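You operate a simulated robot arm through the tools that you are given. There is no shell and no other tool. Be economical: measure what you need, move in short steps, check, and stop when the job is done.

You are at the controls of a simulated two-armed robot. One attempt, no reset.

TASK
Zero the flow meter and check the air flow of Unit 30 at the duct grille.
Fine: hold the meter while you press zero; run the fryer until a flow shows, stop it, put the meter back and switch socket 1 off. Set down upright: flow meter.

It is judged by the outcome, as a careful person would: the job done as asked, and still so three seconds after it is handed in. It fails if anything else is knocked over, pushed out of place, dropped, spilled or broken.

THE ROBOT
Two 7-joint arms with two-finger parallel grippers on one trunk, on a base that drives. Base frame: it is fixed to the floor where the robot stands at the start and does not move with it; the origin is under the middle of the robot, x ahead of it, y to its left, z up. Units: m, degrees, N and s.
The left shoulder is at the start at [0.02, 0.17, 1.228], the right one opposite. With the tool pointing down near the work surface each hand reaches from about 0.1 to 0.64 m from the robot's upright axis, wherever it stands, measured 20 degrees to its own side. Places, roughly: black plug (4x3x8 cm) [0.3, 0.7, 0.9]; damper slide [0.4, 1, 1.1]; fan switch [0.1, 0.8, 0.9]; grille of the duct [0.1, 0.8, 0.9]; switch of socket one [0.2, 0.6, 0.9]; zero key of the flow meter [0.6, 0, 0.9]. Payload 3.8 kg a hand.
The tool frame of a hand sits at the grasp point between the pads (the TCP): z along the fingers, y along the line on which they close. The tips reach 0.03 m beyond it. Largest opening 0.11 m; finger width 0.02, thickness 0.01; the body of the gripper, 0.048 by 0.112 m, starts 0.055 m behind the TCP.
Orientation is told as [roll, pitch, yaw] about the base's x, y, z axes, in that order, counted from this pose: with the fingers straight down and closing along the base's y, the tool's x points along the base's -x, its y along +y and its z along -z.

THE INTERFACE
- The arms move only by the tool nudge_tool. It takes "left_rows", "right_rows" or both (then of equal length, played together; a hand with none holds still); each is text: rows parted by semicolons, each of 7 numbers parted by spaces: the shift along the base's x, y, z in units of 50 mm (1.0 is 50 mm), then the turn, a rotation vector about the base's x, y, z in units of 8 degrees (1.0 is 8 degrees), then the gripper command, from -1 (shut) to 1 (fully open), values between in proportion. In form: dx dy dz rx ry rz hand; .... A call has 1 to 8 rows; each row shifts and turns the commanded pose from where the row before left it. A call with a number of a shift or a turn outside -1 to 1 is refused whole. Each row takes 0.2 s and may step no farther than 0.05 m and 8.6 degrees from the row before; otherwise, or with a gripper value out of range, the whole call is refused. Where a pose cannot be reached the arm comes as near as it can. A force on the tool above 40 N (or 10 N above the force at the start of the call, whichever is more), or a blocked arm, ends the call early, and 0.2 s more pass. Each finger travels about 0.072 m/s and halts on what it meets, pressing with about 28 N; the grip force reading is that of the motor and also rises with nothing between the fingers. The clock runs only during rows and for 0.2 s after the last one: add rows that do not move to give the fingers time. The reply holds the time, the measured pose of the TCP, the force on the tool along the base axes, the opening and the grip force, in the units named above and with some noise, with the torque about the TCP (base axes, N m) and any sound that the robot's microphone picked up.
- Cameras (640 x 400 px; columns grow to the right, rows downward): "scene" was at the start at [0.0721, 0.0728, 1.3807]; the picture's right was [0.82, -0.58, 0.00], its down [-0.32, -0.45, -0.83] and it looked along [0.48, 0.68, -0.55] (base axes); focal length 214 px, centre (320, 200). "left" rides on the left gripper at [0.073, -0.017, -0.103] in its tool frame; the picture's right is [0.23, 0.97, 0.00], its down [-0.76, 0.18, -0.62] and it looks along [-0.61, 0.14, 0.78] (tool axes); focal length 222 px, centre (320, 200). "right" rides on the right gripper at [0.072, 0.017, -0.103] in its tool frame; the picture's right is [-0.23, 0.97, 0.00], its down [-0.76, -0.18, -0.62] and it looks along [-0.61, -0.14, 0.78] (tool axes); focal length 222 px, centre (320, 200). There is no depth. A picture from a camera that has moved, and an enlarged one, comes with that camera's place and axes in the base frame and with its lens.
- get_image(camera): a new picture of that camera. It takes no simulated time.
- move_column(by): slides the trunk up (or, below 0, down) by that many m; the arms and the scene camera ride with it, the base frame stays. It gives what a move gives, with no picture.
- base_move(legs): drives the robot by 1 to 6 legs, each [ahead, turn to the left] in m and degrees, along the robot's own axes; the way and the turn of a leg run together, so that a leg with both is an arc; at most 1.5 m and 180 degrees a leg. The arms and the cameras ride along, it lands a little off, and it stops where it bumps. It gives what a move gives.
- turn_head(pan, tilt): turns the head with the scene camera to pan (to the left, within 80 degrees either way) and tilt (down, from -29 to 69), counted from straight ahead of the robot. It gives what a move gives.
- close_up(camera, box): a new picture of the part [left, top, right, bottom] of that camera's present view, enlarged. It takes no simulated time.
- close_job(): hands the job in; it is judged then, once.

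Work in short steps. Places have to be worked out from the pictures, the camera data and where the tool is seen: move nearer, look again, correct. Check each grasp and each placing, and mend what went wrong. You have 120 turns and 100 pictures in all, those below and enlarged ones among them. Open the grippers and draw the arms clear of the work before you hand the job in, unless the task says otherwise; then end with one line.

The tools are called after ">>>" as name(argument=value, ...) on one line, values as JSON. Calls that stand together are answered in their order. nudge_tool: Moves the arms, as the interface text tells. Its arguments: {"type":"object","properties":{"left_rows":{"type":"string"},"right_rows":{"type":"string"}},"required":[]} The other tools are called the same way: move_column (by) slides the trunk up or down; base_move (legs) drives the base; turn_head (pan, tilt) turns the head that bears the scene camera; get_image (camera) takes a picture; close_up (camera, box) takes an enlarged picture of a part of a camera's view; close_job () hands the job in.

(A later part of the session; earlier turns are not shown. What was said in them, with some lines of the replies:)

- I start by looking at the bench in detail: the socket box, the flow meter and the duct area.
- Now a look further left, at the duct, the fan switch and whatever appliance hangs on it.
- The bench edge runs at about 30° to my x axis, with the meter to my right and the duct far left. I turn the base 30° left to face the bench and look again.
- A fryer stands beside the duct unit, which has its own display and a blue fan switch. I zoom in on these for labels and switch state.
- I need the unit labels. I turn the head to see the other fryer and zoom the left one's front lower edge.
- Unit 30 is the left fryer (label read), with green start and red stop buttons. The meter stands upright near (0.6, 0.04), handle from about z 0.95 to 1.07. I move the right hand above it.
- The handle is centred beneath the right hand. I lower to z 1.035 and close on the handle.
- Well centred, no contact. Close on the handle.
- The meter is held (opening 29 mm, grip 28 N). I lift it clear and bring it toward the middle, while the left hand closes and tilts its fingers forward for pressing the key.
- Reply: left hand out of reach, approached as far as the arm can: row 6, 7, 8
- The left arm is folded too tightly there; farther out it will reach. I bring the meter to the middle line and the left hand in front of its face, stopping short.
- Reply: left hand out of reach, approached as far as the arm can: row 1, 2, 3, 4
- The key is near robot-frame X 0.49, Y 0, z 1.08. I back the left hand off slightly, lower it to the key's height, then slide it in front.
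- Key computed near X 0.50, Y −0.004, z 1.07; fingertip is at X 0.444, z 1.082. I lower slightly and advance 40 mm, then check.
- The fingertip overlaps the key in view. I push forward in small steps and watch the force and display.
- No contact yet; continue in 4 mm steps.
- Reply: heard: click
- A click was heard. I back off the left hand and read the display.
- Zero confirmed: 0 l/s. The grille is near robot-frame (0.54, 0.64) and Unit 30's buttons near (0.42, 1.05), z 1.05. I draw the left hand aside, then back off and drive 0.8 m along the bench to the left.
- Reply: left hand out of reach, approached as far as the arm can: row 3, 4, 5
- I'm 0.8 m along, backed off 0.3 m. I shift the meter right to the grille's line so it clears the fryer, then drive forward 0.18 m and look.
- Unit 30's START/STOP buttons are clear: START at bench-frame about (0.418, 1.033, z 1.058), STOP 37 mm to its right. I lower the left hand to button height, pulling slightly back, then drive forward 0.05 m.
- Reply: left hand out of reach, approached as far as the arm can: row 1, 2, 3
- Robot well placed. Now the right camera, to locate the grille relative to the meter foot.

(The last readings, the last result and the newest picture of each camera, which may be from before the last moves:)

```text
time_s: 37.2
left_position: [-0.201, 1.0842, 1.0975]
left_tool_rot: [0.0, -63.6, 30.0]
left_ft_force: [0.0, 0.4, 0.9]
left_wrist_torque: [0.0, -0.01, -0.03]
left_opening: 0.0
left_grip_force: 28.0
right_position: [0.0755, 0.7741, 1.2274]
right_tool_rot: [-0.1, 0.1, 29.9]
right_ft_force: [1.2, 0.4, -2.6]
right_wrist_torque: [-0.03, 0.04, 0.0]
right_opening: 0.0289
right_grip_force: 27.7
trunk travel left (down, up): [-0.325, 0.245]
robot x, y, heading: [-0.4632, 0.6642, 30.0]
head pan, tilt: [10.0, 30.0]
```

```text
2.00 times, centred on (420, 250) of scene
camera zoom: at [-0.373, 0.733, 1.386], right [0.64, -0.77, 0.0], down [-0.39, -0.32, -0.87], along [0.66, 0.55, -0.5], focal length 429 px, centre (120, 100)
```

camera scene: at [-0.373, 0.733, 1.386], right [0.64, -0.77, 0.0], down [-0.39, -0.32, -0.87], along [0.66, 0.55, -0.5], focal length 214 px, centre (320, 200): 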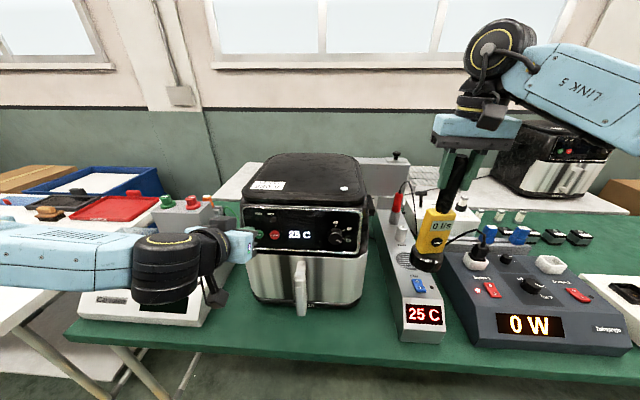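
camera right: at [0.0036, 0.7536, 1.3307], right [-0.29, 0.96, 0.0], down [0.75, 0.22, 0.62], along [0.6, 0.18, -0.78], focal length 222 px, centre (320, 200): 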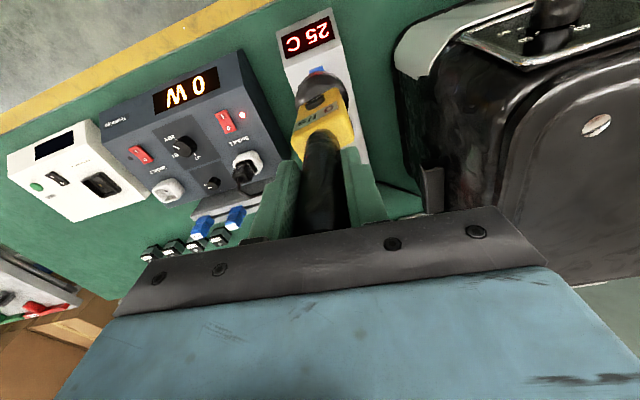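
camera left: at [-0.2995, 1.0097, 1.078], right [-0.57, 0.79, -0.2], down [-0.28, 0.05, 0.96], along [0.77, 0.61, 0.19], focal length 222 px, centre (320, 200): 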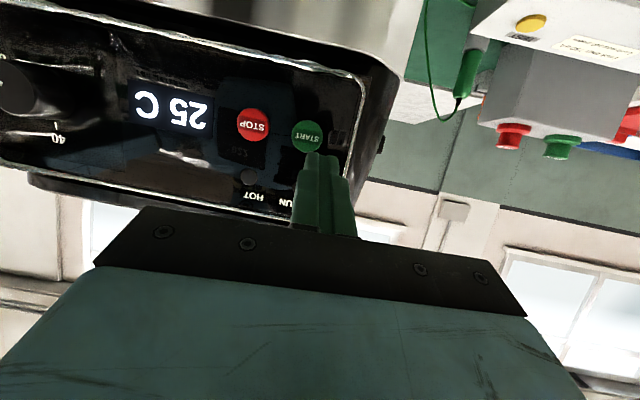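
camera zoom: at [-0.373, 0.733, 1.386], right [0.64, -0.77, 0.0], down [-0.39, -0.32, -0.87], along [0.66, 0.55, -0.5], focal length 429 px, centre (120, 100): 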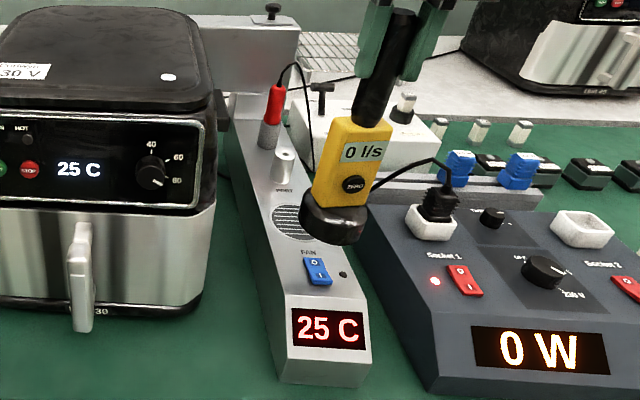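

Grille centre is estimated at bench (0.535, 0.638), z ≈ 0.916; the duct is about as wide as the foot plus a margin. I move the meter above it, still high.

>>> nudge_tool(right_rows="0.69 0.46 0 0 0 0 -1;0.69 0.46 0 0 0 0 -1;0 0 0 0 0 0 -1")

>>> close_up(camera="scene", box=[360, 150, 480, 350])

>>> get_image(camera="right")

```text
time_s: 38.0
left_position: [-0.2018, 1.0843, 1.0988]
left_tool_rot: [0.2, -63.5, 29.9]
left_ft_force: [0.0, -0.1, 0.1]
left_wrist_torque: [-0.01, 0.05, 0.02]
left_opening: 0.0
left_grip_force: 28.1
right_position: [0.1438, 0.8188, 1.2266]
right_tool_rot: [-0.1, 0.0, 29.9]
right_ft_force: [0.4, -0.5, -2.7]
right_wrist_torque: [0.0, 0.0, -0.02]
right_opening: 0.0288
right_grip_force: 28.4
trunk travel left (down, up): [-0.325, 0.245]
robot x, y, heading: [-0.4615, 0.6671, 29.9]
head pan, tilt: [10.0, 30.0]
```

```text
2.00 times, centred on (420, 250) of scene
camera zoom: at [-0.3741, 0.7307, 1.3862], right [0.64, -0.77, 0.0], down [-0.38, -0.32, -0.87], along [0.67, 0.56, -0.5], focal length 429 px, centre (120, 100)
```

zoom: 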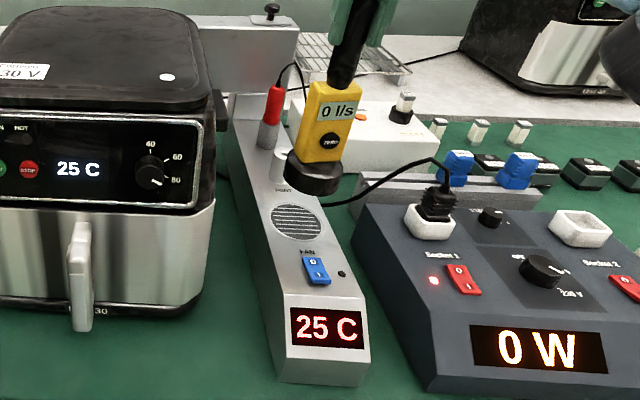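

```text
60 pictures are left
camera right: at [0.0709, 0.7974, 1.3314], right [-0.29, 0.96, 0.0], down [0.75, 0.22, 0.62], along [0.6, 0.18, -0.78], focal length 222 px, centre (320, 200)
```

right: 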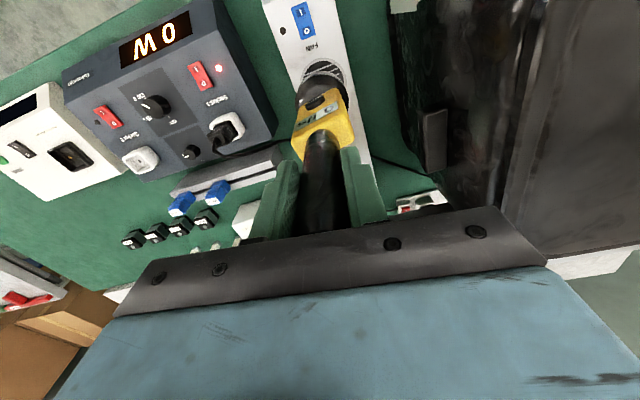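

Grille refined to (0.535, 0.644); hand at (0.534, 0.637). I shift 6 mm left and lower 60 mm, then inspect.

>>> nudge_tool(right_rows="-0.06 0.11 -0.4 0 0 0 -1;0 0 -0.4 0 0 0 -1;0 0 -0.4 0 0 0 -1;0 0 0 0 0 0 -1")

>>> close_up(camera="scene", box=[360, 150, 480, 350])

>>> close_up(camera="right", box=[240, 0, 420, 160])

```text
time_s: 39.0
left_position: [-0.2011, 1.0844, 1.0979]
left_tool_rot: [-0.1, -63.6, 30.0]
left_ft_force: [-0.4, 0.3, 0.4]
left_wrist_torque: [0.0, -0.01, 0.0]
left_opening: 0.0001
left_grip_force: 28.0
right_position: [0.1397, 0.8242, 1.1665]
right_tool_rot: [0.1, 0.0, 29.7]
right_ft_force: [0.3, -0.5, -2.8]
right_wrist_torque: [-0.03, 0.05, -0.01]
right_opening: 0.0289
right_grip_force: 27.9
trunk travel left (down, up): [-0.325, 0.245]
robot x, y, heading: [-0.461, 0.6614, 29.8]
head pan, tilt: [10.0, 30.0]
```

```text
2.00 times, centred on (420, 250) of scene
camera zoom: at [-0.3748, 0.7321, 1.3862], right [0.64, -0.77, 0.0], down [-0.38, -0.32, -0.87], along [0.67, 0.55, -0.5], focal length 429 px, centre (120, 100)
```

zoom: 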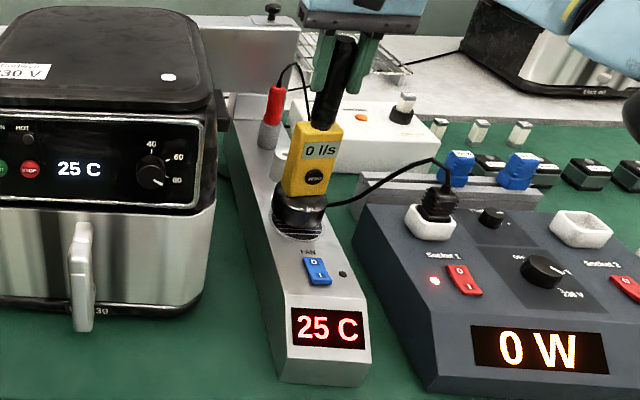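

```text
2.50 times, centred on (330, 80) of right
camera zoom: at [0.0677, 0.8043, 1.2709], right [-0.29, 0.96, 0.0], down [0.75, 0.22, 0.62], along [0.6, 0.18, -0.78], focal length 555 px, centre (295, 500)
```

zoom: 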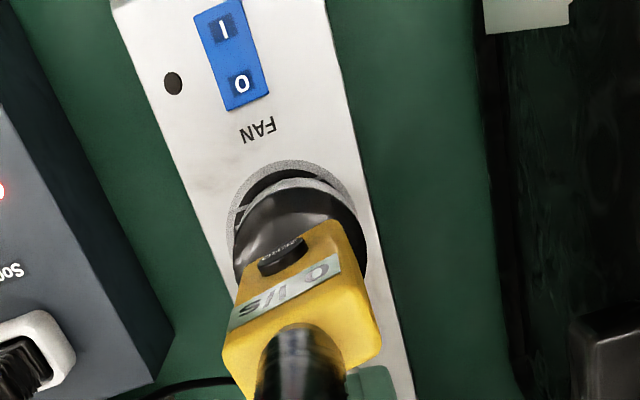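

Foot is nearly centred, about 15–20 mm above the grille. I lower gently with a 3 mm correction and watch force.

>>> nudge_tool(right_rows="0.03 -0.05 -0.1 0 0 0 -1;0 0 -0.1 0 0 0 -1")

>>> close_up(camera="scene", box=[380, 210, 460, 290])

>>> close_up(camera="right", box=[270, 0, 390, 100])

```text
time_s: 39.6
left_position: [-0.2003, 1.0838, 1.0966]
left_tool_rot: [-0.1, -63.6, 30.0]
left_ft_force: [0.2, 0.6, -0.2]
left_wrist_torque: [0.01, -0.01, 0.02]
left_opening: 0.0
left_grip_force: 28.6
right_position: [0.1411, 0.8233, 1.1567]
right_tool_rot: [-0.1, 0.0, 29.8]
right_ft_force: [-0.3, 0.3, -2.0]
right_wrist_torque: [0.01, 0.03, 0.0]
right_opening: 0.0287
right_grip_force: 27.9
trunk travel left (down, up): [-0.325, 0.245]
robot x, y, heading: [-0.4609, 0.6603, 30.0]
head pan, tilt: [10.0, 30.0]
```

```text
5.00 times, centred on (420, 250) of scene
camera zoom: at [-0.3746, 0.7322, 1.3861], right [0.64, -0.77, 0.0], down [-0.38, -0.32, -0.87], along [0.67, 0.55, -0.5], focal length 1072 px, centre (-180, -50)
```

zoom: 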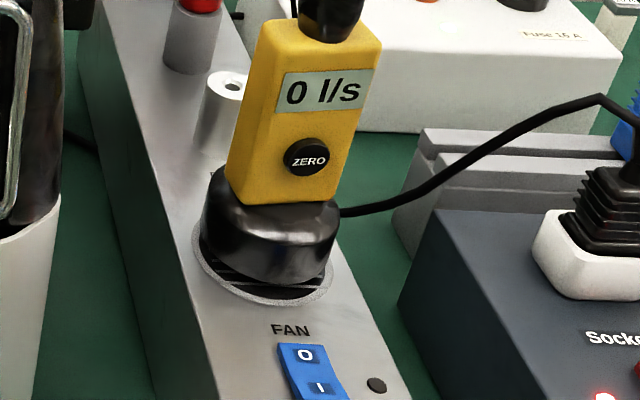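

```text
4.00 times, centred on (330, 50) of right
camera zoom: at [0.0696, 0.8018, 1.2611], right [-0.29, 0.96, 0.0], down [0.75, 0.22, 0.62], along [0.6, 0.18, -0.78], focal length 888 px, centre (280, 800)
```

zoom: 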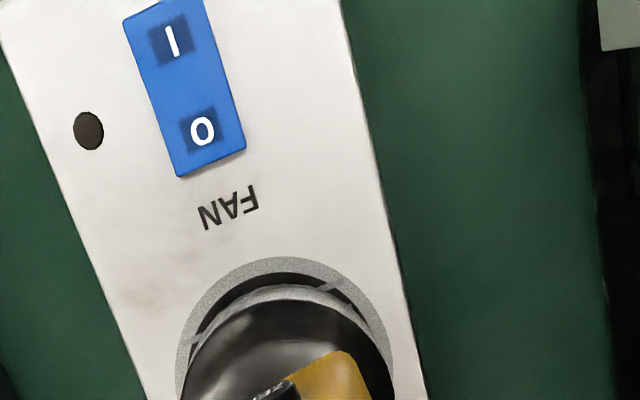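

Well aligned. Continue lowering in 3 mm steps until contact.

>>> nudge_tool(right_rows="0 0 -0.06 0 0 0 -1;0 0 -0.06 0 0 0 -1")

```text
time_s: 40.2
left_position: [-0.2014, 1.0851, 1.0971]
left_tool_rot: [0.0, -63.6, 30.0]
left_ft_force: [-1.0, 0.9, 0.2]
left_wrist_torque: [-0.04, -0.02, -0.01]
left_opening: 0.0
left_grip_force: 27.9
right_position: [0.1415, 0.8235, 1.1513]
right_tool_rot: [0.1, 0.0, 29.9]
right_ft_force: [-0.4, 0.9, -2.3]
right_wrist_torque: [-0.01, 0.04, 0.02]
right_opening: 0.0289
right_grip_force: 28.1
trunk travel left (down, up): [-0.325, 0.245]
robot x, y, heading: [-0.4624, 0.6609, 29.8]
head pan, tilt: [10.0, 30.0]
```

>>> nudge_tool(right_rows="0 0 -0.06 0 0 0 -1;0 0 -0.06 0 0 0 -1")

>>> close_up(camera="scene", box=[380, 210, 460, 290])

```text
time_s: 40.8
left_position: [-0.202, 1.0841, 1.0983]
left_tool_rot: [0.0, -63.8, 30.0]
left_ft_force: [1.0, 0.3, 0.0]
left_wrist_torque: [0.01, 0.0, 0.03]
left_opening: 0.0001
left_grip_force: 28.2
right_position: [0.1413, 0.8224, 1.146]
right_tool_rot: [0.1, -0.1, 29.7]
right_ft_force: [-0.5, -0.7, 3.0]
right_wrist_torque: [-0.15, 0.01, 0.03]
right_opening: 0.0286
right_grip_force: 27.9
trunk travel left (down, up): [-0.325, 0.245]
robot x, y, heading: [-0.4645, 0.6664, 29.9]
head pan, tilt: [10.0, 30.0]
```

```text
5.00 times, centred on (420, 250) of scene
camera zoom: at [-0.3751, 0.7319, 1.3863], right [0.64, -0.77, 0.0], down [-0.38, -0.32, -0.87], along [0.67, 0.55, -0.5], focal length 1072 px, centre (-180, -50)
```

zoom: 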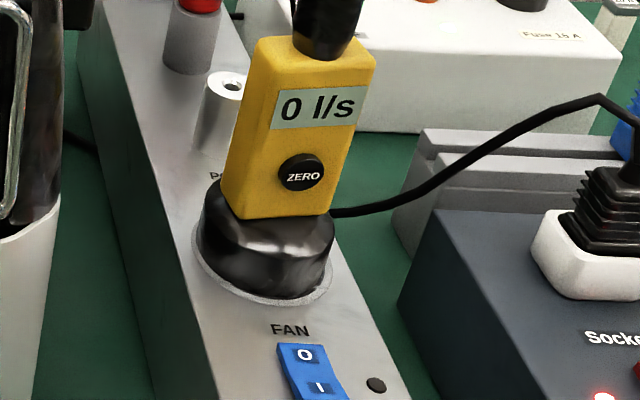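

Light contact, meter seated upright over the grille. Now I align the left fingertip with START: 8 mm right, 23 mm down.

>>> nudge_tool(left_rows="0.08 -0.04 -0.23 0 0 0 -1;0.08 -0.04 -0.23 0 0 0 -1;0 0 0 0 0 0 -1")

>>> get_image(camera="left")

```text
time_s: 41.6
left_position: [-0.1998, 1.0841, 1.0959]
left_tool_rot: [0.1, -63.4, 29.9]
left_ft_force: [0.2, 0.3, 0.2]
left_wrist_torque: [-0.02, 0.01, 0.0]
left_opening: 0.0002
left_grip_force: 27.9
left hand out of reach, approached as far as the arm can: row 1, 2
right_position: [0.1414, 0.822, 1.146]
right_tool_rot: [0.0, -0.1, 29.8]
right_ft_force: [1.5, -0.3, 6.4]
right_wrist_torque: [-0.16, -0.05, 0.07]
right_opening: 0.0287
right_grip_force: 27.5
trunk travel left (down, up): [-0.325, 0.245]
robot x, y, heading: [-0.4607, 0.6626, 30.1]
head pan, tilt: [10.0, 30.0]
```

```text
54 pictures are left
camera left: at [-0.2986, 1.0078, 1.0763], right [-0.57, 0.79, -0.2], down [-0.28, 0.05, 0.96], along [0.77, 0.61, 0.19], focal length 222 px, centre (320, 200)
```

left: 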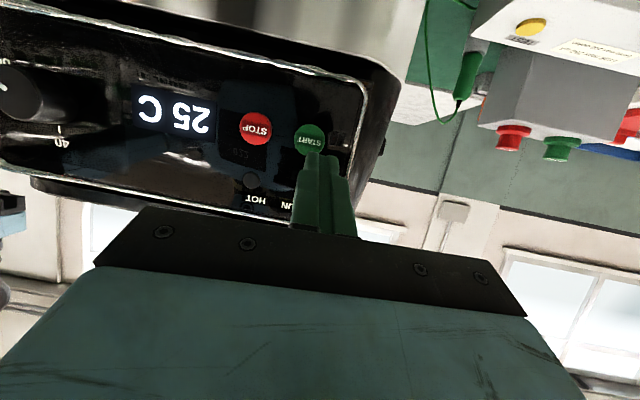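

The left wrist is at its limit at this tilt. I reduce the tilt by 16° (fingers more downward), which lowers the tip as well.

>>> nudge_tool(left_rows="-0.05 -0.08 0 -0.5 0.866 0 -1;0 0 0 -0.5 0.866 0 -1;0 0 -0.2 0 0 0 -1;0 0 0 0 0 0 -1")

>>> get_image(camera="left")

```text
time_s: 42.6
left_position: [-0.2019, 1.081, 1.0852]
left_tool_rot: [-0.1, -47.7, 30.0]
left_ft_force: [0.3, -0.5, -0.1]
left_wrist_torque: [-0.01, 0.0, 0.04]
left_opening: 0.0003
left_grip_force: 27.8
right_position: [0.1409, 0.8228, 1.1454]
right_tool_rot: [-0.1, -0.1, 29.8]
right_ft_force: [3.2, 1.0, 10.9]
right_wrist_torque: [-0.07, -0.34, 0.03]
right_opening: 0.0287
right_grip_force: 27.9
trunk travel left (down, up): [-0.325, 0.245]
robot x, y, heading: [-0.4653, 0.6671, 29.6]
head pan, tilt: [10.0, 30.0]
```

```text
53 pictures are left
camera left: at [-0.3014, 1.0033, 1.101], right [-0.62, 0.77, -0.17], down [-0.04, 0.18, 0.98], along [0.78, 0.62, -0.08], focal length 222 px, centre (320, 200)
```

left: 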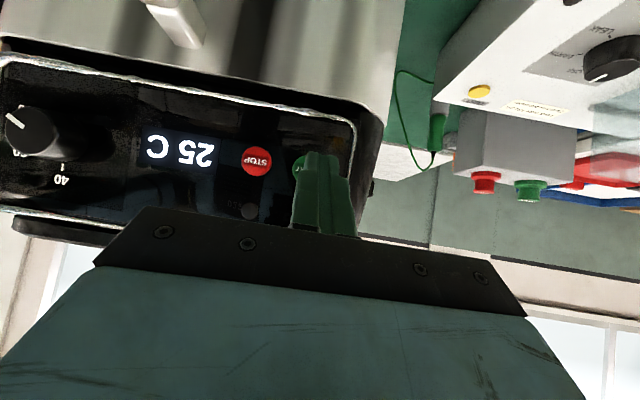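

Fingertip height matches START; it needs 7 mm to the right. I unload the right hand by 1.5 mm (its force crept up) and advance the left 20 mm.

>>> nudge_tool(left_rows="0.07 -0.12 0 0 0 0 -1;0.17 0.1 0 0 0 0 -1;0.17 0.1 0 0 0 0 -1;0 0 0 0 0 0 -1", right_rows="0 0 0.03 0 0 0 -1;0 0 0 0 0 0 -1;0 0 0 0 0 0 -1;0 0 0 0 0 0 -1")

>>> get_image(camera="left")

>>> close_up(camera="scene", box=[220, 180, 460, 320])

```text
time_s: 43.6
left_position: [-0.1842, 1.0823, 1.0845]
left_tool_rot: [0.0, -47.6, 29.8]
left_ft_force: [-22.7, -9.1, 0.4]
left_wrist_torque: [-0.06, 0.25, 0.13]
left_opening: 0.0001
left_grip_force: 28.1
right_position: [0.139, 0.8222, 1.1478]
right_tool_rot: [-0.1, -0.1, 29.8]
right_ft_force: [-0.3, -0.1, -2.7]
right_wrist_torque: [-0.02, 0.02, 0.01]
right_opening: 0.0288
right_grip_force: 27.8
trunk travel left (down, up): [-0.325, 0.245]
robot x, y, heading: [-0.4636, 0.6632, 30.1]
head pan, tilt: [10.0, 30.0]
heard: click
```

```text
52 pictures are left
camera left: at [-0.2838, 1.0065, 1.1002], right [-0.62, 0.77, -0.17], down [-0.04, 0.18, 0.98], along [0.78, 0.61, -0.08], focal length 222 px, centre (320, 200)
```

left: 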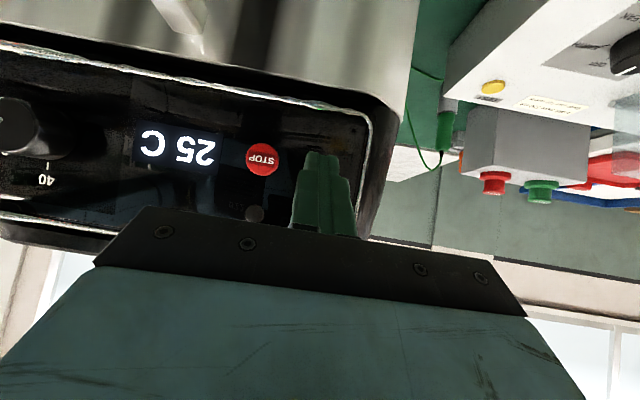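

```text
2.67 times, centred on (340, 250) of scene
camera zoom: at [-0.3781, 0.731, 1.3864], right [0.64, -0.77, 0.0], down [-0.38, -0.32, -0.87], along [0.67, 0.56, -0.5], focal length 572 px, centre (267, 67)
```

zoom: 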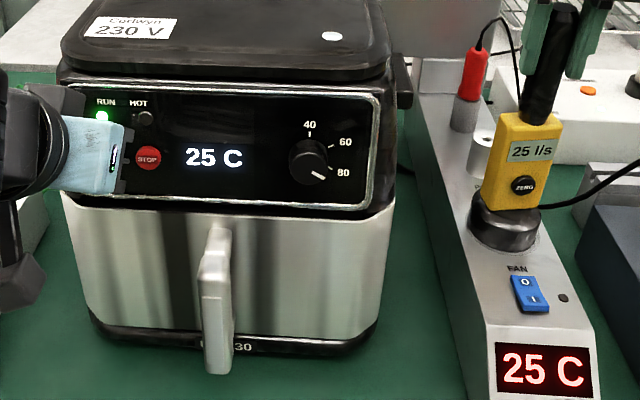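

START clicked, RUN is lit and the meter shows 25 l/s. I confirm the reading while moving the fingertip over to STOP.

>>> nudge_tool(left_rows="-0.43 -0.25 0 0 0 0 -1;0.39 -0.68 0 0 0 0 -1;0 0 0 0 0 0 -1")

>>> get_image(camera="left")

>>> close_up(camera="scene", box=[220, 180, 460, 320])

```text
time_s: 44.4
left_position: [-0.1832, 1.0376, 1.0855]
left_tool_rot: [-0.1, -47.7, 30.0]
left_ft_force: [-0.2, 0.3, -0.3]
left_wrist_torque: [-0.01, -0.05, 0.01]
left_opening: 0.0002
left_grip_force: 27.5
right_position: [0.1415, 0.8232, 1.1477]
right_tool_rot: [0.0, 0.0, 29.8]
right_ft_force: [-0.9, -0.2, -2.6]
right_wrist_torque: [-0.03, 0.04, 0.01]
right_opening: 0.0289
right_grip_force: 28.5
trunk travel left (down, up): [-0.325, 0.245]
robot x, y, heading: [-0.4604, 0.6637, 29.8]
head pan, tilt: [10.0, 30.0]
```

```text
50 pictures are left
camera left: at [-0.2828, 0.9615, 1.1013], right [-0.62, 0.77, -0.17], down [-0.04, 0.18, 0.98], along [0.78, 0.62, -0.08], focal length 222 px, centre (320, 200)
```

left: 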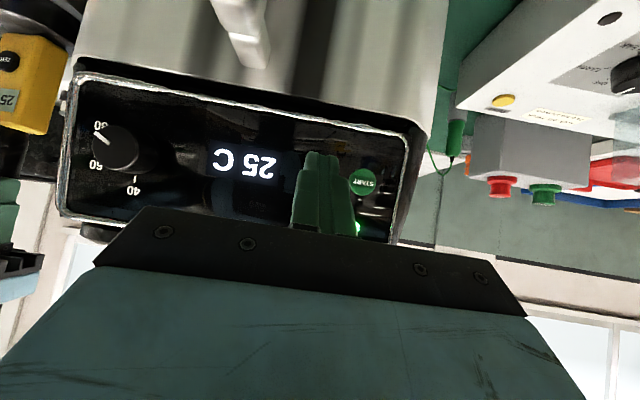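

```text
2.67 times, centred on (340, 250) of scene
camera zoom: at [-0.3757, 0.7327, 1.3862], right [0.64, -0.77, 0.0], down [-0.38, -0.32, -0.87], along [0.67, 0.55, -0.5], focal length 572 px, centre (267, 67)
```

zoom: 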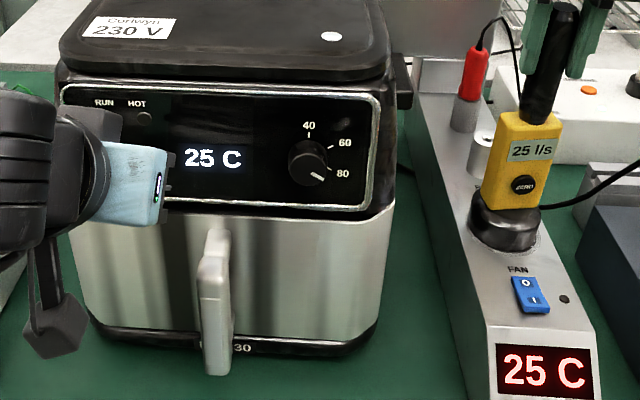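

Reading steady at 25 l/s. The fingertip is lined up with STOP (computed Y 0.990). I press it.

>>> nudge_tool(left_rows="0.16 0.09 0 0 0 0 -1;0.12 0.07 0 0 0 0 -1;0.1 0.06 0 0 0 0 -1")

>>> close_up(camera="scene", box=[220, 180, 460, 320])

```text
time_s: 45.2
left_position: [-0.1652, 1.0476, 1.0848]
left_tool_rot: [-0.2, -47.6, 29.9]
left_ft_force: [-2.5, -2.4, 0.2]
left_wrist_torque: [0.01, 0.05, 0.04]
left_opening: 0.0001
left_grip_force: 27.9
right_position: [0.1403, 0.823, 1.1464]
right_tool_rot: [0.0, 0.0, 29.9]
right_ft_force: [-0.1, -0.1, -2.8]
right_wrist_torque: [-0.03, 0.03, 0.01]
right_opening: 0.0291
right_grip_force: 27.7
trunk travel left (down, up): [-0.325, 0.245]
robot x, y, heading: [-0.466, 0.6652, 29.5]
head pan, tilt: [10.0, 30.0]
heard: click
```

```text
2.67 times, centred on (340, 250) of scene
camera zoom: at [-0.3754, 0.7319, 1.3862], right [0.64, -0.77, 0.0], down [-0.38, -0.32, -0.87], along [0.67, 0.55, -0.5], focal length 572 px, centre (267, 67)
```

zoom: 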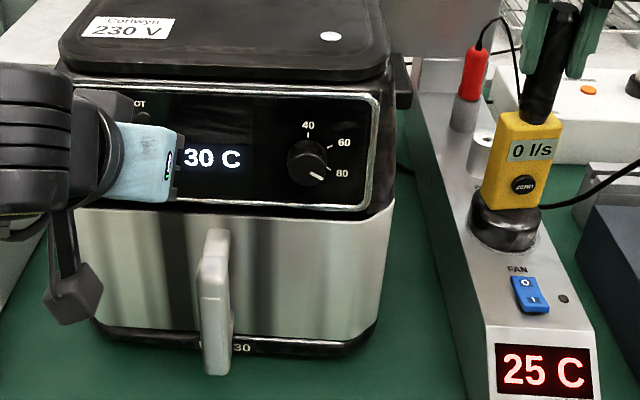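

STOP clicked and flow is back to 0. I back the left hand off and lift the meter straight up from the grille.

>>> nudge_tool(left_rows="-0.4 -0.23 0 0 0 0 -1;-0.3 -0.17 0 0 0 0 -1;0 0 0 0 0 0 -1;0 0 0 0 0 0 -1", right_rows="0 0 0.3 0 0 0 -1;0 0 0.4 0 0 0 -1;0 0 0.45 0 0 0 -1;0 0 0.45 0 0 0 -1")

>>> get_image(camera="scene")

>>> get_image(camera="left")

```text
time_s: 46.2
left_position: [-0.1999, 1.0288, 1.085]
left_tool_rot: [-0.1, -47.5, 30.0]
left_ft_force: [-1.2, 0.7, -0.7]
left_wrist_torque: [-0.01, 0.0, 0.0]
left_opening: 0.0
left_grip_force: 28.0
right_position: [0.1407, 0.8245, 1.2273]
right_tool_rot: [0.0, 0.0, 29.8]
right_ft_force: [0.6, -0.9, -3.5]
right_wrist_torque: [-0.01, 0.06, -0.02]
right_opening: 0.0285
right_grip_force: 28.0
trunk travel left (down, up): [-0.325, 0.245]
robot x, y, heading: [-0.4618, 0.6664, 29.8]
head pan, tilt: [10.0, 30.0]
```

```text
47 pictures are left
camera scene: at [-0.3752, 0.7324, 1.3862], right [0.64, -0.77, 0.0], down [-0.38, -0.32, -0.87], along [0.67, 0.55, -0.5], focal length 214 px, centre (320, 200)
```

scene: 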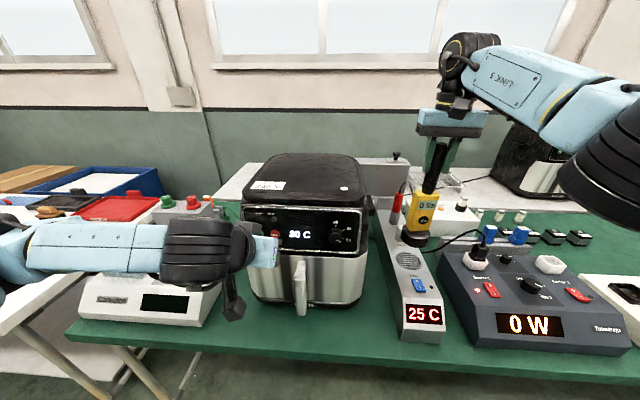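

```text
46 pictures are left
camera left: at [-0.299, 0.953, 1.1009], right [-0.62, 0.77, -0.17], down [-0.04, 0.18, 0.98], along [0.78, 0.62, -0.08], focal length 222 px, centre (320, 200)
```

left: 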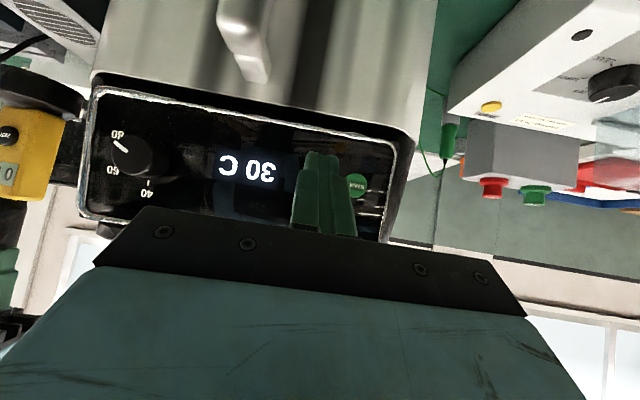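

RUN is out, flow 0. Now drive back: reverse, run 0.8 m right along the bench, face it again and approach.

>>> base_move(legs=[[-0.23, 0], [0, -90], [0.8, 0], [0, 90]])

>>> turn_head(pan=10, tilt=35)

>>> get_image(camera="scene")

```text
time_s: 59.4
left_position: [0.0055, 0.2279, 1.0853]
left_tool_rot: [0.0, -47.6, 29.9]
left_ft_force: [-0.8, 0.1, 0.2]
left_wrist_torque: [-0.02, 0.01, -0.02]
left_opening: 0.0
left_grip_force: 28.4
right_position: [0.3462, 0.0229, 1.2248]
right_tool_rot: [0.0, 0.0, 29.9]
right_ft_force: [-0.4, 0.9, -3.0]
right_wrist_torque: [-0.01, 0.03, -0.01]
right_opening: 0.0288
right_grip_force: 28.4
trunk travel left (down, up): [-0.325, 0.245]
robot x, y, heading: [-0.2564, -0.1389, 29.6]
head pan, tilt: [10.0, 30.0]
```

```text
time_s: 60.1
left_position: [0.0052, 0.2276, 1.0849]
left_tool_rot: [0.0, -47.6, 30.0]
left_ft_force: [-0.9, 0.2, 0.7]
left_wrist_torque: [-0.03, -0.01, 0.01]
left_opening: 0.0002
left_grip_force: 28.5
right_position: [0.3448, 0.0215, 1.2256]
right_tool_rot: [0.0, 0.0, 29.6]
right_ft_force: [0.3, 0.1, -2.1]
right_wrist_torque: [-0.01, 0.04, 0.01]
right_opening: 0.0286
right_grip_force: 28.2
trunk travel left (down, up): [-0.325, 0.245]
robot x, y, heading: [-0.2562, -0.1334, 29.6]
head pan, tilt: [10.0, 35.0]
```

```text
45 pictures are left
camera scene: at [-0.1728, -0.0702, 1.3784], right [0.64, -0.77, 0.0], down [-0.44, -0.37, -0.82], along [0.63, 0.52, -0.57], focal length 214 px, centre (320, 200)
```

scene: 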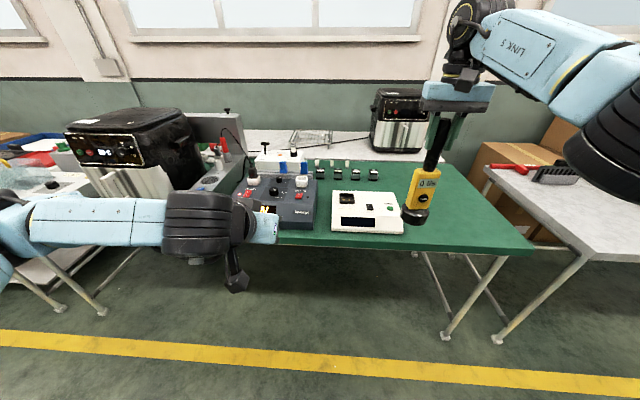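

On line with the meter's spot. Drive forward 0.28 m.

>>> base_move(legs=[[0.28, 0]])

>>> get_image(camera="scene")

>>> get_image(camera="right")

```text
time_s: 62.0
left_position: [0.2495, 0.3681, 1.0852]
left_tool_rot: [0.0, -47.7, 29.8]
left_ft_force: [0.1, -0.3, -0.7]
left_wrist_torque: [-0.04, -0.01, 0.02]
left_opening: 0.0003
left_grip_force: 27.8
right_position: [0.5889, 0.1617, 1.2266]
right_tool_rot: [0.0, 0.0, 29.8]
right_ft_force: [-0.3, 0.8, -2.7]
right_wrist_torque: [-0.04, 0.02, 0.02]
right_opening: 0.0287
right_grip_force: 28.2
trunk travel left (down, up): [-0.325, 0.245]
robot x, y, heading: [-0.0163, 0.0, 30.1]
head pan, tilt: [10.0, 35.0]
```

```text
44 pictures are left
camera scene: at [0.071, 0.0694, 1.3783], right [0.64, -0.77, 0.0], down [-0.44, -0.37, -0.82], along [0.63, 0.52, -0.57], focal length 214 px, centre (320, 200)
```

scene: 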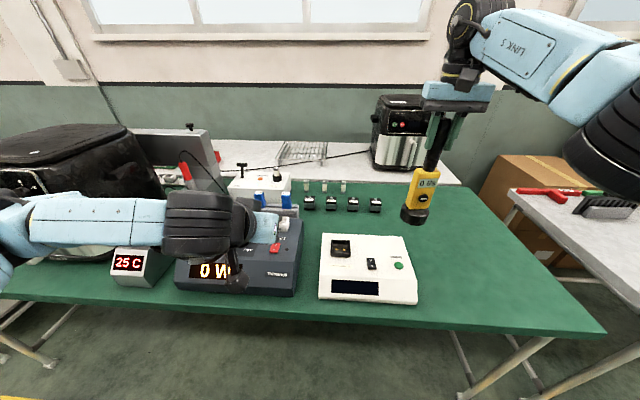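

```text
43 pictures are left
camera right: at [0.5172, 0.1406, 1.3302], right [-0.29, 0.96, 0.0], down [0.75, 0.22, 0.62], along [0.6, 0.18, -0.78], focal length 222 px, centre (320, 200)
```

right: 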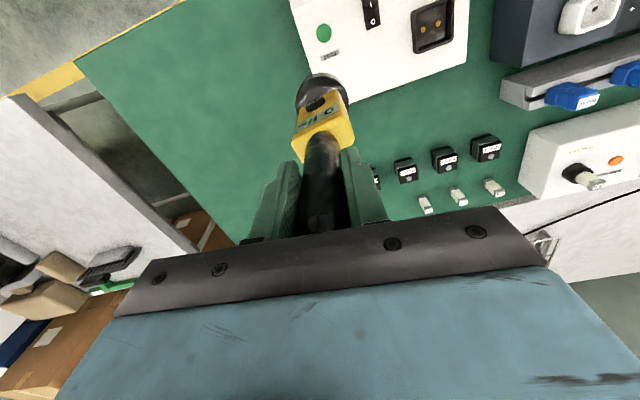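

I move the meter over its original place (0.606, 0.044) and lower most of the way.

>>> nudge_tool(right_rows="0.11 -0.79 0 0 0 0 -1;0.11 -0.79 0 0 0 0 -1;0.11 -0.78 0 0 0 0 -1;0 0 -0.9 0 0 0 -1;0 0 -0.9 0 0 0 -1;0 0 -0.9 0 0 0 -1;0 0 -0.8 0 0 0 -1;0 0 0 0 0 0 -1")

>>> get_image(camera="scene")

```text
time_s: 63.8
left_position: [0.2486, 0.3678, 1.0853]
left_tool_rot: [-0.1, -47.5, 29.9]
left_ft_force: [0.3, -0.1, 0.4]
left_wrist_torque: [0.0, -0.04, 0.0]
left_opening: 0.0002
left_grip_force: 28.4
right_position: [0.6045, 0.0433, 1.0514]
right_tool_rot: [-0.1, 0.0, 29.9]
right_ft_force: [1.1, -0.4, -2.4]
right_wrist_torque: [-0.03, 0.03, -0.01]
right_opening: 0.0286
right_grip_force: 28.7
trunk travel left (down, up): [-0.325, 0.245]
robot x, y, heading: [-0.0167, -0.0005, 29.5]
head pan, tilt: [10.0, 35.0]
```

```text
42 pictures are left
camera scene: at [0.0701, 0.0691, 1.3784], right [0.64, -0.77, 0.0], down [-0.44, -0.37, -0.82], along [0.63, 0.52, -0.57], focal length 214 px, centre (320, 200)
```

scene: 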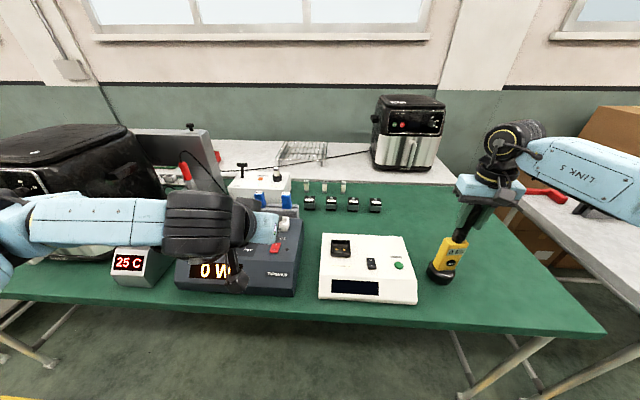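

Now the last 15 mm in small steps, watching for the table's reaction.

>>> nudge_tool(right_rows="0 0 -0.1 0 0 0 -1;0 0 -0.1 0 0 0 -1;0 0 -0.06 0 0 0 -1;0 0 0 0 0 0 -1")

```text
time_s: 64.8
left_position: [0.2483, 0.3676, 1.0862]
left_tool_rot: [-0.1, -47.6, 30.0]
left_ft_force: [-0.7, 0.2, -0.3]
left_wrist_torque: [0.01, -0.01, 0.04]
left_opening: 0.0002
left_grip_force: 27.9
right_position: [0.604, 0.0437, 1.0397]
right_tool_rot: [0.0, 0.0, 29.8]
right_ft_force: [0.5, -0.2, -2.9]
right_wrist_torque: [-0.05, 0.01, 0.0]
right_opening: 0.0286
right_grip_force: 27.8
trunk travel left (down, up): [-0.325, 0.245]
robot x, y, heading: [-0.0158, 0.0012, 29.8]
head pan, tilt: [10.0, 35.0]
```

>>> nudge_tool(right_rows="0 0 -0.04 0 0 0 -1;0 0 -0.04 0 0 0 -1")

```text
time_s: 65.4
left_position: [0.2476, 0.3665, 1.0854]
left_tool_rot: [0.0, -47.7, 29.8]
left_ft_force: [1.1, -1.3, 0.3]
left_wrist_torque: [0.04, 0.0, 0.0]
left_opening: 0.0
left_grip_force: 28.2
right_position: [0.6039, 0.0426, 1.0349]
right_tool_rot: [-0.1, -0.1, 29.8]
right_ft_force: [-0.4, -2.8, 6.0]
right_wrist_torque: [-0.5, 0.3, 0.03]
right_opening: 0.0288
right_grip_force: 28.3
trunk travel left (down, up): [-0.325, 0.245]
robot x, y, heading: [-0.015, 0.001, 29.8]
head pan, tilt: [10.0, 35.0]
```

The meter touches the table (force reversed to +6 N). I release and check before lifting away.

>>> nudge_tool(right_rows="0 0 0 0 0 0 -0.3;0 0 0 0 0 0 0.2;0 0 0 0 0 0 0.6;0 0 0 0 0 0 1;0 0 0 0 0 0 1")

>>> close_up(camera="scene", box=[390, 160, 530, 300])

>>> get_image(camera="right")

```text
time_s: 66.6
left_position: [0.2483, 0.3669, 1.0849]
left_tool_rot: [0.0, -47.7, 29.9]
left_ft_force: [-1.1, 0.5, 0.0]
left_wrist_torque: [-0.01, 0.01, -0.04]
left_opening: 0.0
left_grip_force: 28.1
right_position: [0.6036, 0.0432, 1.0362]
right_tool_rot: [0.0, 0.1, 29.8]
right_ft_force: [0.2, -0.6, 0.3]
right_wrist_torque: [0.0, -0.01, -0.02]
right_opening: 0.1098
right_grip_force: 0.1
trunk travel left (down, up): [-0.325, 0.245]
robot x, y, heading: [-0.0159, 0.0019, 29.9]
head pan, tilt: [10.0, 35.0]
```

```text
2.86 times, centred on (460, 230) of scene
camera zoom: at [0.0701, 0.069, 1.3784], right [0.64, -0.77, 0.0], down [-0.44, -0.37, -0.82], along [0.63, 0.52, -0.57], focal length 613 px, centre (-80, 114)
```

zoom: 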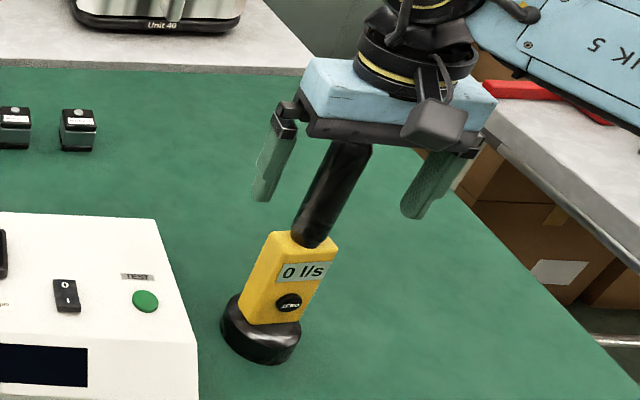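

```text
40 pictures are left
camera right: at [0.5326, 0.0223, 1.139], right [-0.29, 0.96, 0.0], down [0.75, 0.22, 0.62], along [0.6, 0.18, -0.78], focal length 222 px, centre (320, 200)
```

right: 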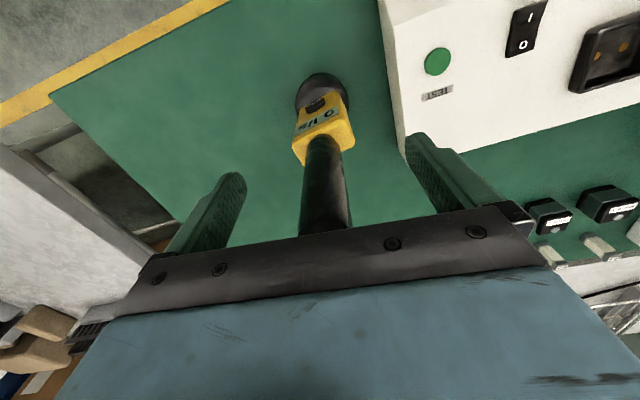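

The meter stands upright at its original spot, reading 0. I raise the right hand clear, and bring the left hand, turned to point down, over socket 1's switch (est. (0.20, 0.627, 0.895)).

>>> nudge_tool(right_rows="0 0 0.9 0 0 0 1;0 0 0.9 0 0 0 1;0 0 0.9 0 0 0 1;0 0 0.9 0 0 0 1;0 0 0.4 0 0 0 1;0 0 0 0 0 0 1", left_rows="-0.138 0.883 0.1 -0.5 0.866 0 -1;-0.138 0.883 0.1 -0.5 0.866 0 -1;-0.138 0.883 0.1 -0.5 0.866 0 -1;-0.138 0.883 0.1 -0.5 0.866 0 -1;-0.138 0.883 0.1 -0.5 0.866 0 -1;-0.138 0.883 0.1 -0.5 0.866 0 -1")

>>> get_image(camera="left")

>>> get_image(camera="scene")

```text
time_s: 68.0
left_position: [0.2062, 0.6312, 1.1153]
left_tool_rot: [-0.3, 0.5, 29.9]
left_ft_force: [-0.4, 0.0, 0.1]
left_wrist_torque: [-0.03, 0.0, -0.03]
left_opening: 0.0002
left_grip_force: 28.4
right_position: [0.6061, 0.0421, 1.2354]
right_tool_rot: [0.0, 0.0, 29.7]
right_ft_force: [0.5, 0.0, 0.6]
right_wrist_torque: [0.0, 0.03, 0.01]
right_opening: 0.1102
right_grip_force: 0.1
trunk travel left (down, up): [-0.325, 0.245]
robot x, y, heading: [-0.0165, 0.0013, 29.8]
head pan, tilt: [10.0, 35.0]
```

```text
39 pictures are left
camera left: at [0.1533, 0.5822, 1.2187], right [-0.68, 0.73, 0.0], down [0.58, 0.54, 0.62], along [0.45, 0.42, -0.79], focal length 222 px, centre (320, 200)
```

left: 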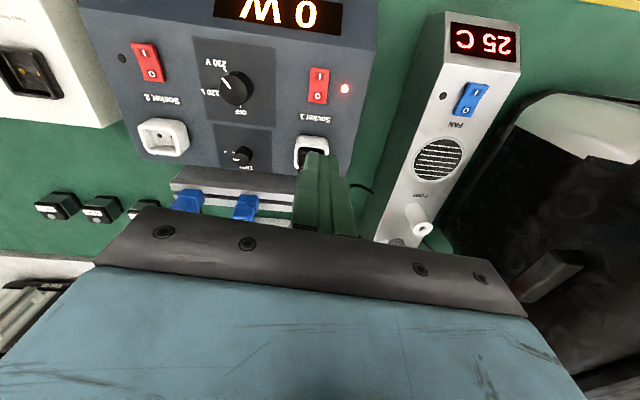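

```text
38 pictures are left
camera scene: at [0.0709, 0.0693, 1.3783], right [0.64, -0.77, 0.0], down [-0.44, -0.37, -0.82], along [0.63, 0.52, -0.57], focal length 214 px, centre (320, 200)
```

scene: 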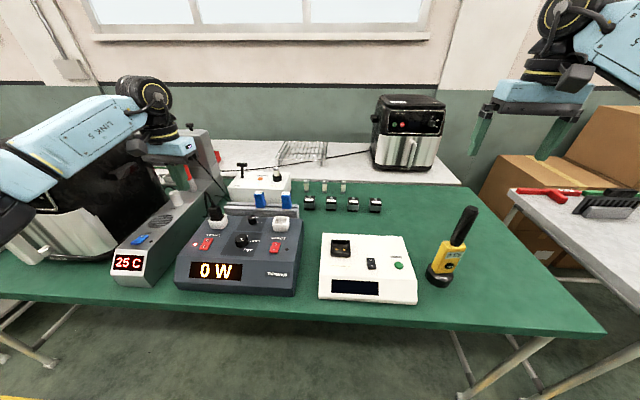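

The rocker's 0 end is at the far side, bench (0.498, 0.441); my tip is almost exactly above. I descend 135 mm and look.

>>> nudge_tool(left_rows="0.1 -0.01 -0.9 0 0 0 -1;0 0 -0.9 0 0 0 -1;0 0 -0.9 0 0 0 -1;0 0 0 0 0 0 -1")

>>> get_image(camera="left")

>>> close_up(camera="scene", box=[160, 180, 320, 300])

```text
time_s: 69.0
left_position: [0.2103, 0.6326, 0.9804]
left_tool_rot: [-0.1, 0.3, 29.9]
left_ft_force: [0.9, 0.1, -0.1]
left_wrist_torque: [-0.03, -0.02, -0.02]
left_opening: 0.0002
left_grip_force: 28.0
right_position: [0.6043, 0.0422, 1.2348]
right_tool_rot: [0.0, 0.1, 29.8]
right_ft_force: [-0.5, -0.2, -0.5]
right_wrist_torque: [0.01, -0.03, -0.01]
right_opening: 0.1099
right_grip_force: 0.1
trunk travel left (down, up): [-0.325, 0.245]
robot x, y, heading: [-0.0148, 0.0008, 29.8]
head pan, tilt: [10.0, 35.0]
```

```text
37 pictures are left
camera left: at [0.1572, 0.583, 1.0842], right [-0.68, 0.73, 0.0], down [0.57, 0.54, 0.62], along [0.45, 0.42, -0.79], focal length 222 px, centre (320, 200)
```

left: 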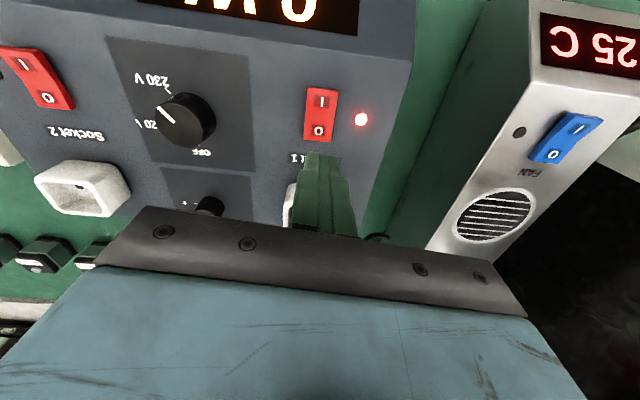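

```text
3.33 times, centred on (240, 240) of scene
camera zoom: at [0.0698, 0.0686, 1.3784], right [0.64, -0.77, 0.0], down [-0.44, -0.37, -0.82], along [0.63, 0.52, -0.57], focal length 715 px, centre (587, 67)
```

zoom: 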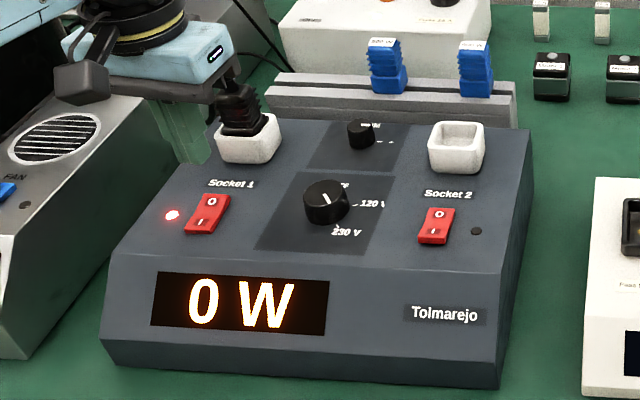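

Confirmed alignment with the 0 end. I lower toward it, then press in small steps.

>>> nudge_tool(left_rows="0.02 0 -0.6 0 0 0 -1;0 0 -0.2 0 0 0 -1;0 0 -0.1 0 0 0 -1;0 0 -0.1 0 0 0 -1")

>>> get_image(camera="left")

```text
time_s: 70.0
left_position: [0.211, 0.632, 0.9333]
left_tool_rot: [-0.1, 0.1, 30.1]
left_ft_force: [-0.4, 2.7, 12.5]
left_wrist_torque: [-0.02, 0.05, -0.13]
left_opening: 0.0
left_grip_force: 28.1
right_position: [0.6041, 0.0412, 1.234]
right_tool_rot: [0.1, -0.1, 29.8]
right_ft_force: [-0.1, 0.2, -0.4]
right_wrist_torque: [-0.01, 0.0, 0.01]
right_opening: 0.1098
right_grip_force: 0.0
trunk travel left (down, up): [-0.325, 0.245]
robot x, y, heading: [-0.018, 0.0025, 29.7]
head pan, tilt: [10.0, 35.0]
```

```text
35 pictures are left
camera left: at [0.1588, 0.5821, 1.0359], right [-0.68, 0.73, 0.0], down [0.57, 0.54, 0.62], along [0.45, 0.42, -0.78], focal length 222 px, centre (320, 200)
```

left: 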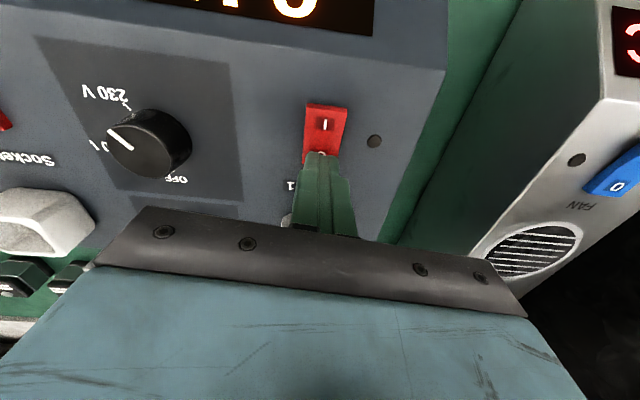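

The LED by socket 1 is out. I raise the left hand clear and check that the switch stays off.

>>> nudge_tool(left_rows="0 0 0.6 0 0 0 -1;0 0 0.9 0 0 0 -1;0 0 0.9 0 0 0 -1;0 0 0.9 0 0 0 -1;0 0 0.9 0 0 0 -1;0 0 0.9 0 0 0 0;0 0 0.5 0 0 0 1;0 0 0 0 0 0 1")

>>> get_image(camera="scene")

>>> close_up(camera="scene", box=[100, 180, 300, 310])

```text
time_s: 71.8
left_position: [0.2115, 0.6322, 1.2102]
left_tool_rot: [-0.1, 0.4, 29.8]
left_ft_force: [0.3, -0.3, 1.0]
left_wrist_torque: [0.01, 0.0, 0.01]
left_opening: 0.1088
left_grip_force: 0.5
right_position: [0.6039, 0.0429, 1.2343]
right_tool_rot: [-0.1, 0.0, 29.9]
right_ft_force: [-0.3, 0.5, -1.2]
right_wrist_torque: [0.02, -0.01, 0.02]
right_opening: 0.1099
right_grip_force: 0.1
trunk travel left (down, up): [-0.325, 0.245]
robot x, y, heading: [-0.016, -0.0013, 29.8]
head pan, tilt: [10.0, 35.0]
```

```text
34 pictures are left
camera scene: at [0.0701, 0.0692, 1.3783], right [0.64, -0.77, 0.0], down [-0.44, -0.37, -0.82], along [0.63, 0.52, -0.57], focal length 214 px, centre (320, 200)
```

scene: 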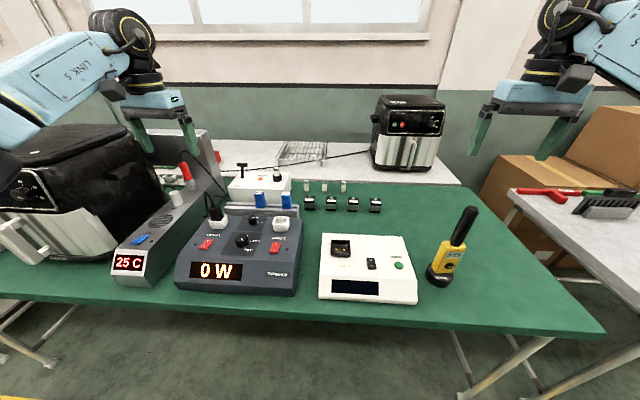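

```text
3.08 times, centred on (200, 245) of scene
camera zoom: at [0.0701, 0.0692, 1.3783], right [0.64, -0.77, 0.0], down [-0.44, -0.37, -0.82], along [0.63, 0.52, -0.57], focal length 660 px, centre (689, 62)
```

zoom: 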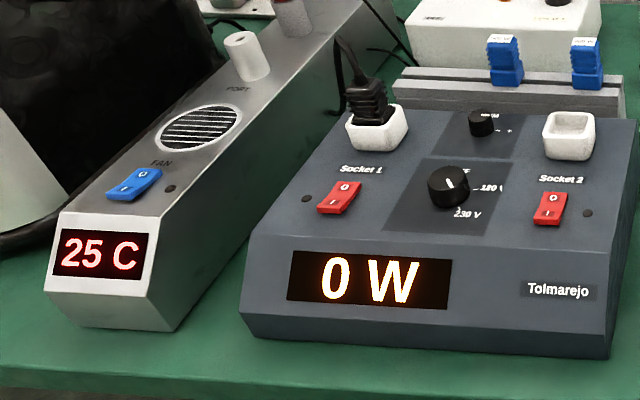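

Socket 1 is off, Unit 30's display is dark, and the meter stands upright in its place. I back the robot away a little and make a final check.

>>> base_move(legs=[[-0.2, 0]])

>>> get_image(camera="scene")

```text
time_s: 73.4
left_position: [0.0409, 0.5319, 1.2103]
left_tool_rot: [-0.1, 0.2, 29.8]
left_ft_force: [-0.5, 0.5, -0.4]
left_wrist_torque: [0.02, 0.01, 0.0]
left_opening: 0.1101
left_grip_force: 0.1
right_position: [0.4315, -0.058, 1.2347]
right_tool_rot: [0.0, 0.0, 29.6]
right_ft_force: [0.3, 0.9, 0.2]
right_wrist_torque: [-0.01, -0.01, -0.01]
right_opening: 0.1098
right_grip_force: 0.1
trunk travel left (down, up): [-0.325, 0.245]
robot x, y, heading: [-0.1863, -0.0987, 29.5]
head pan, tilt: [10.0, 35.0]
```

```text
32 pictures are left
camera scene: at [-0.1031, -0.0302, 1.3784], right [0.64, -0.77, 0.0], down [-0.44, -0.37, -0.82], along [0.63, 0.52, -0.57], focal length 214 px, centre (320, 200)
```

scene: 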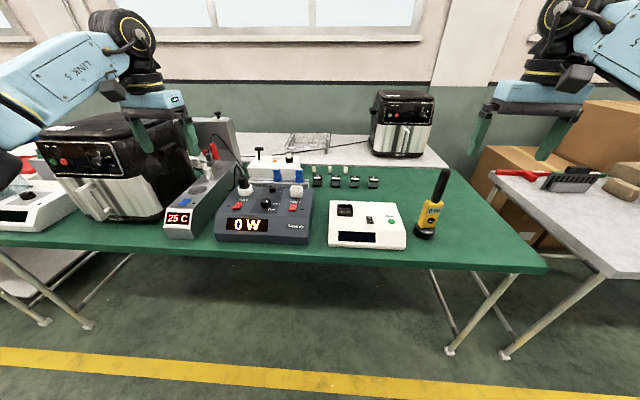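

Everything is in place; I hand the job in.

>>> close_job()

```text
The job is handed in.
```

The flow meter was zeroed while held. With Unit 30 running it read 25 l/s at the duct grille. I then stopped Unit 30, set the meter back upright in its place, and switched socket 1 off.
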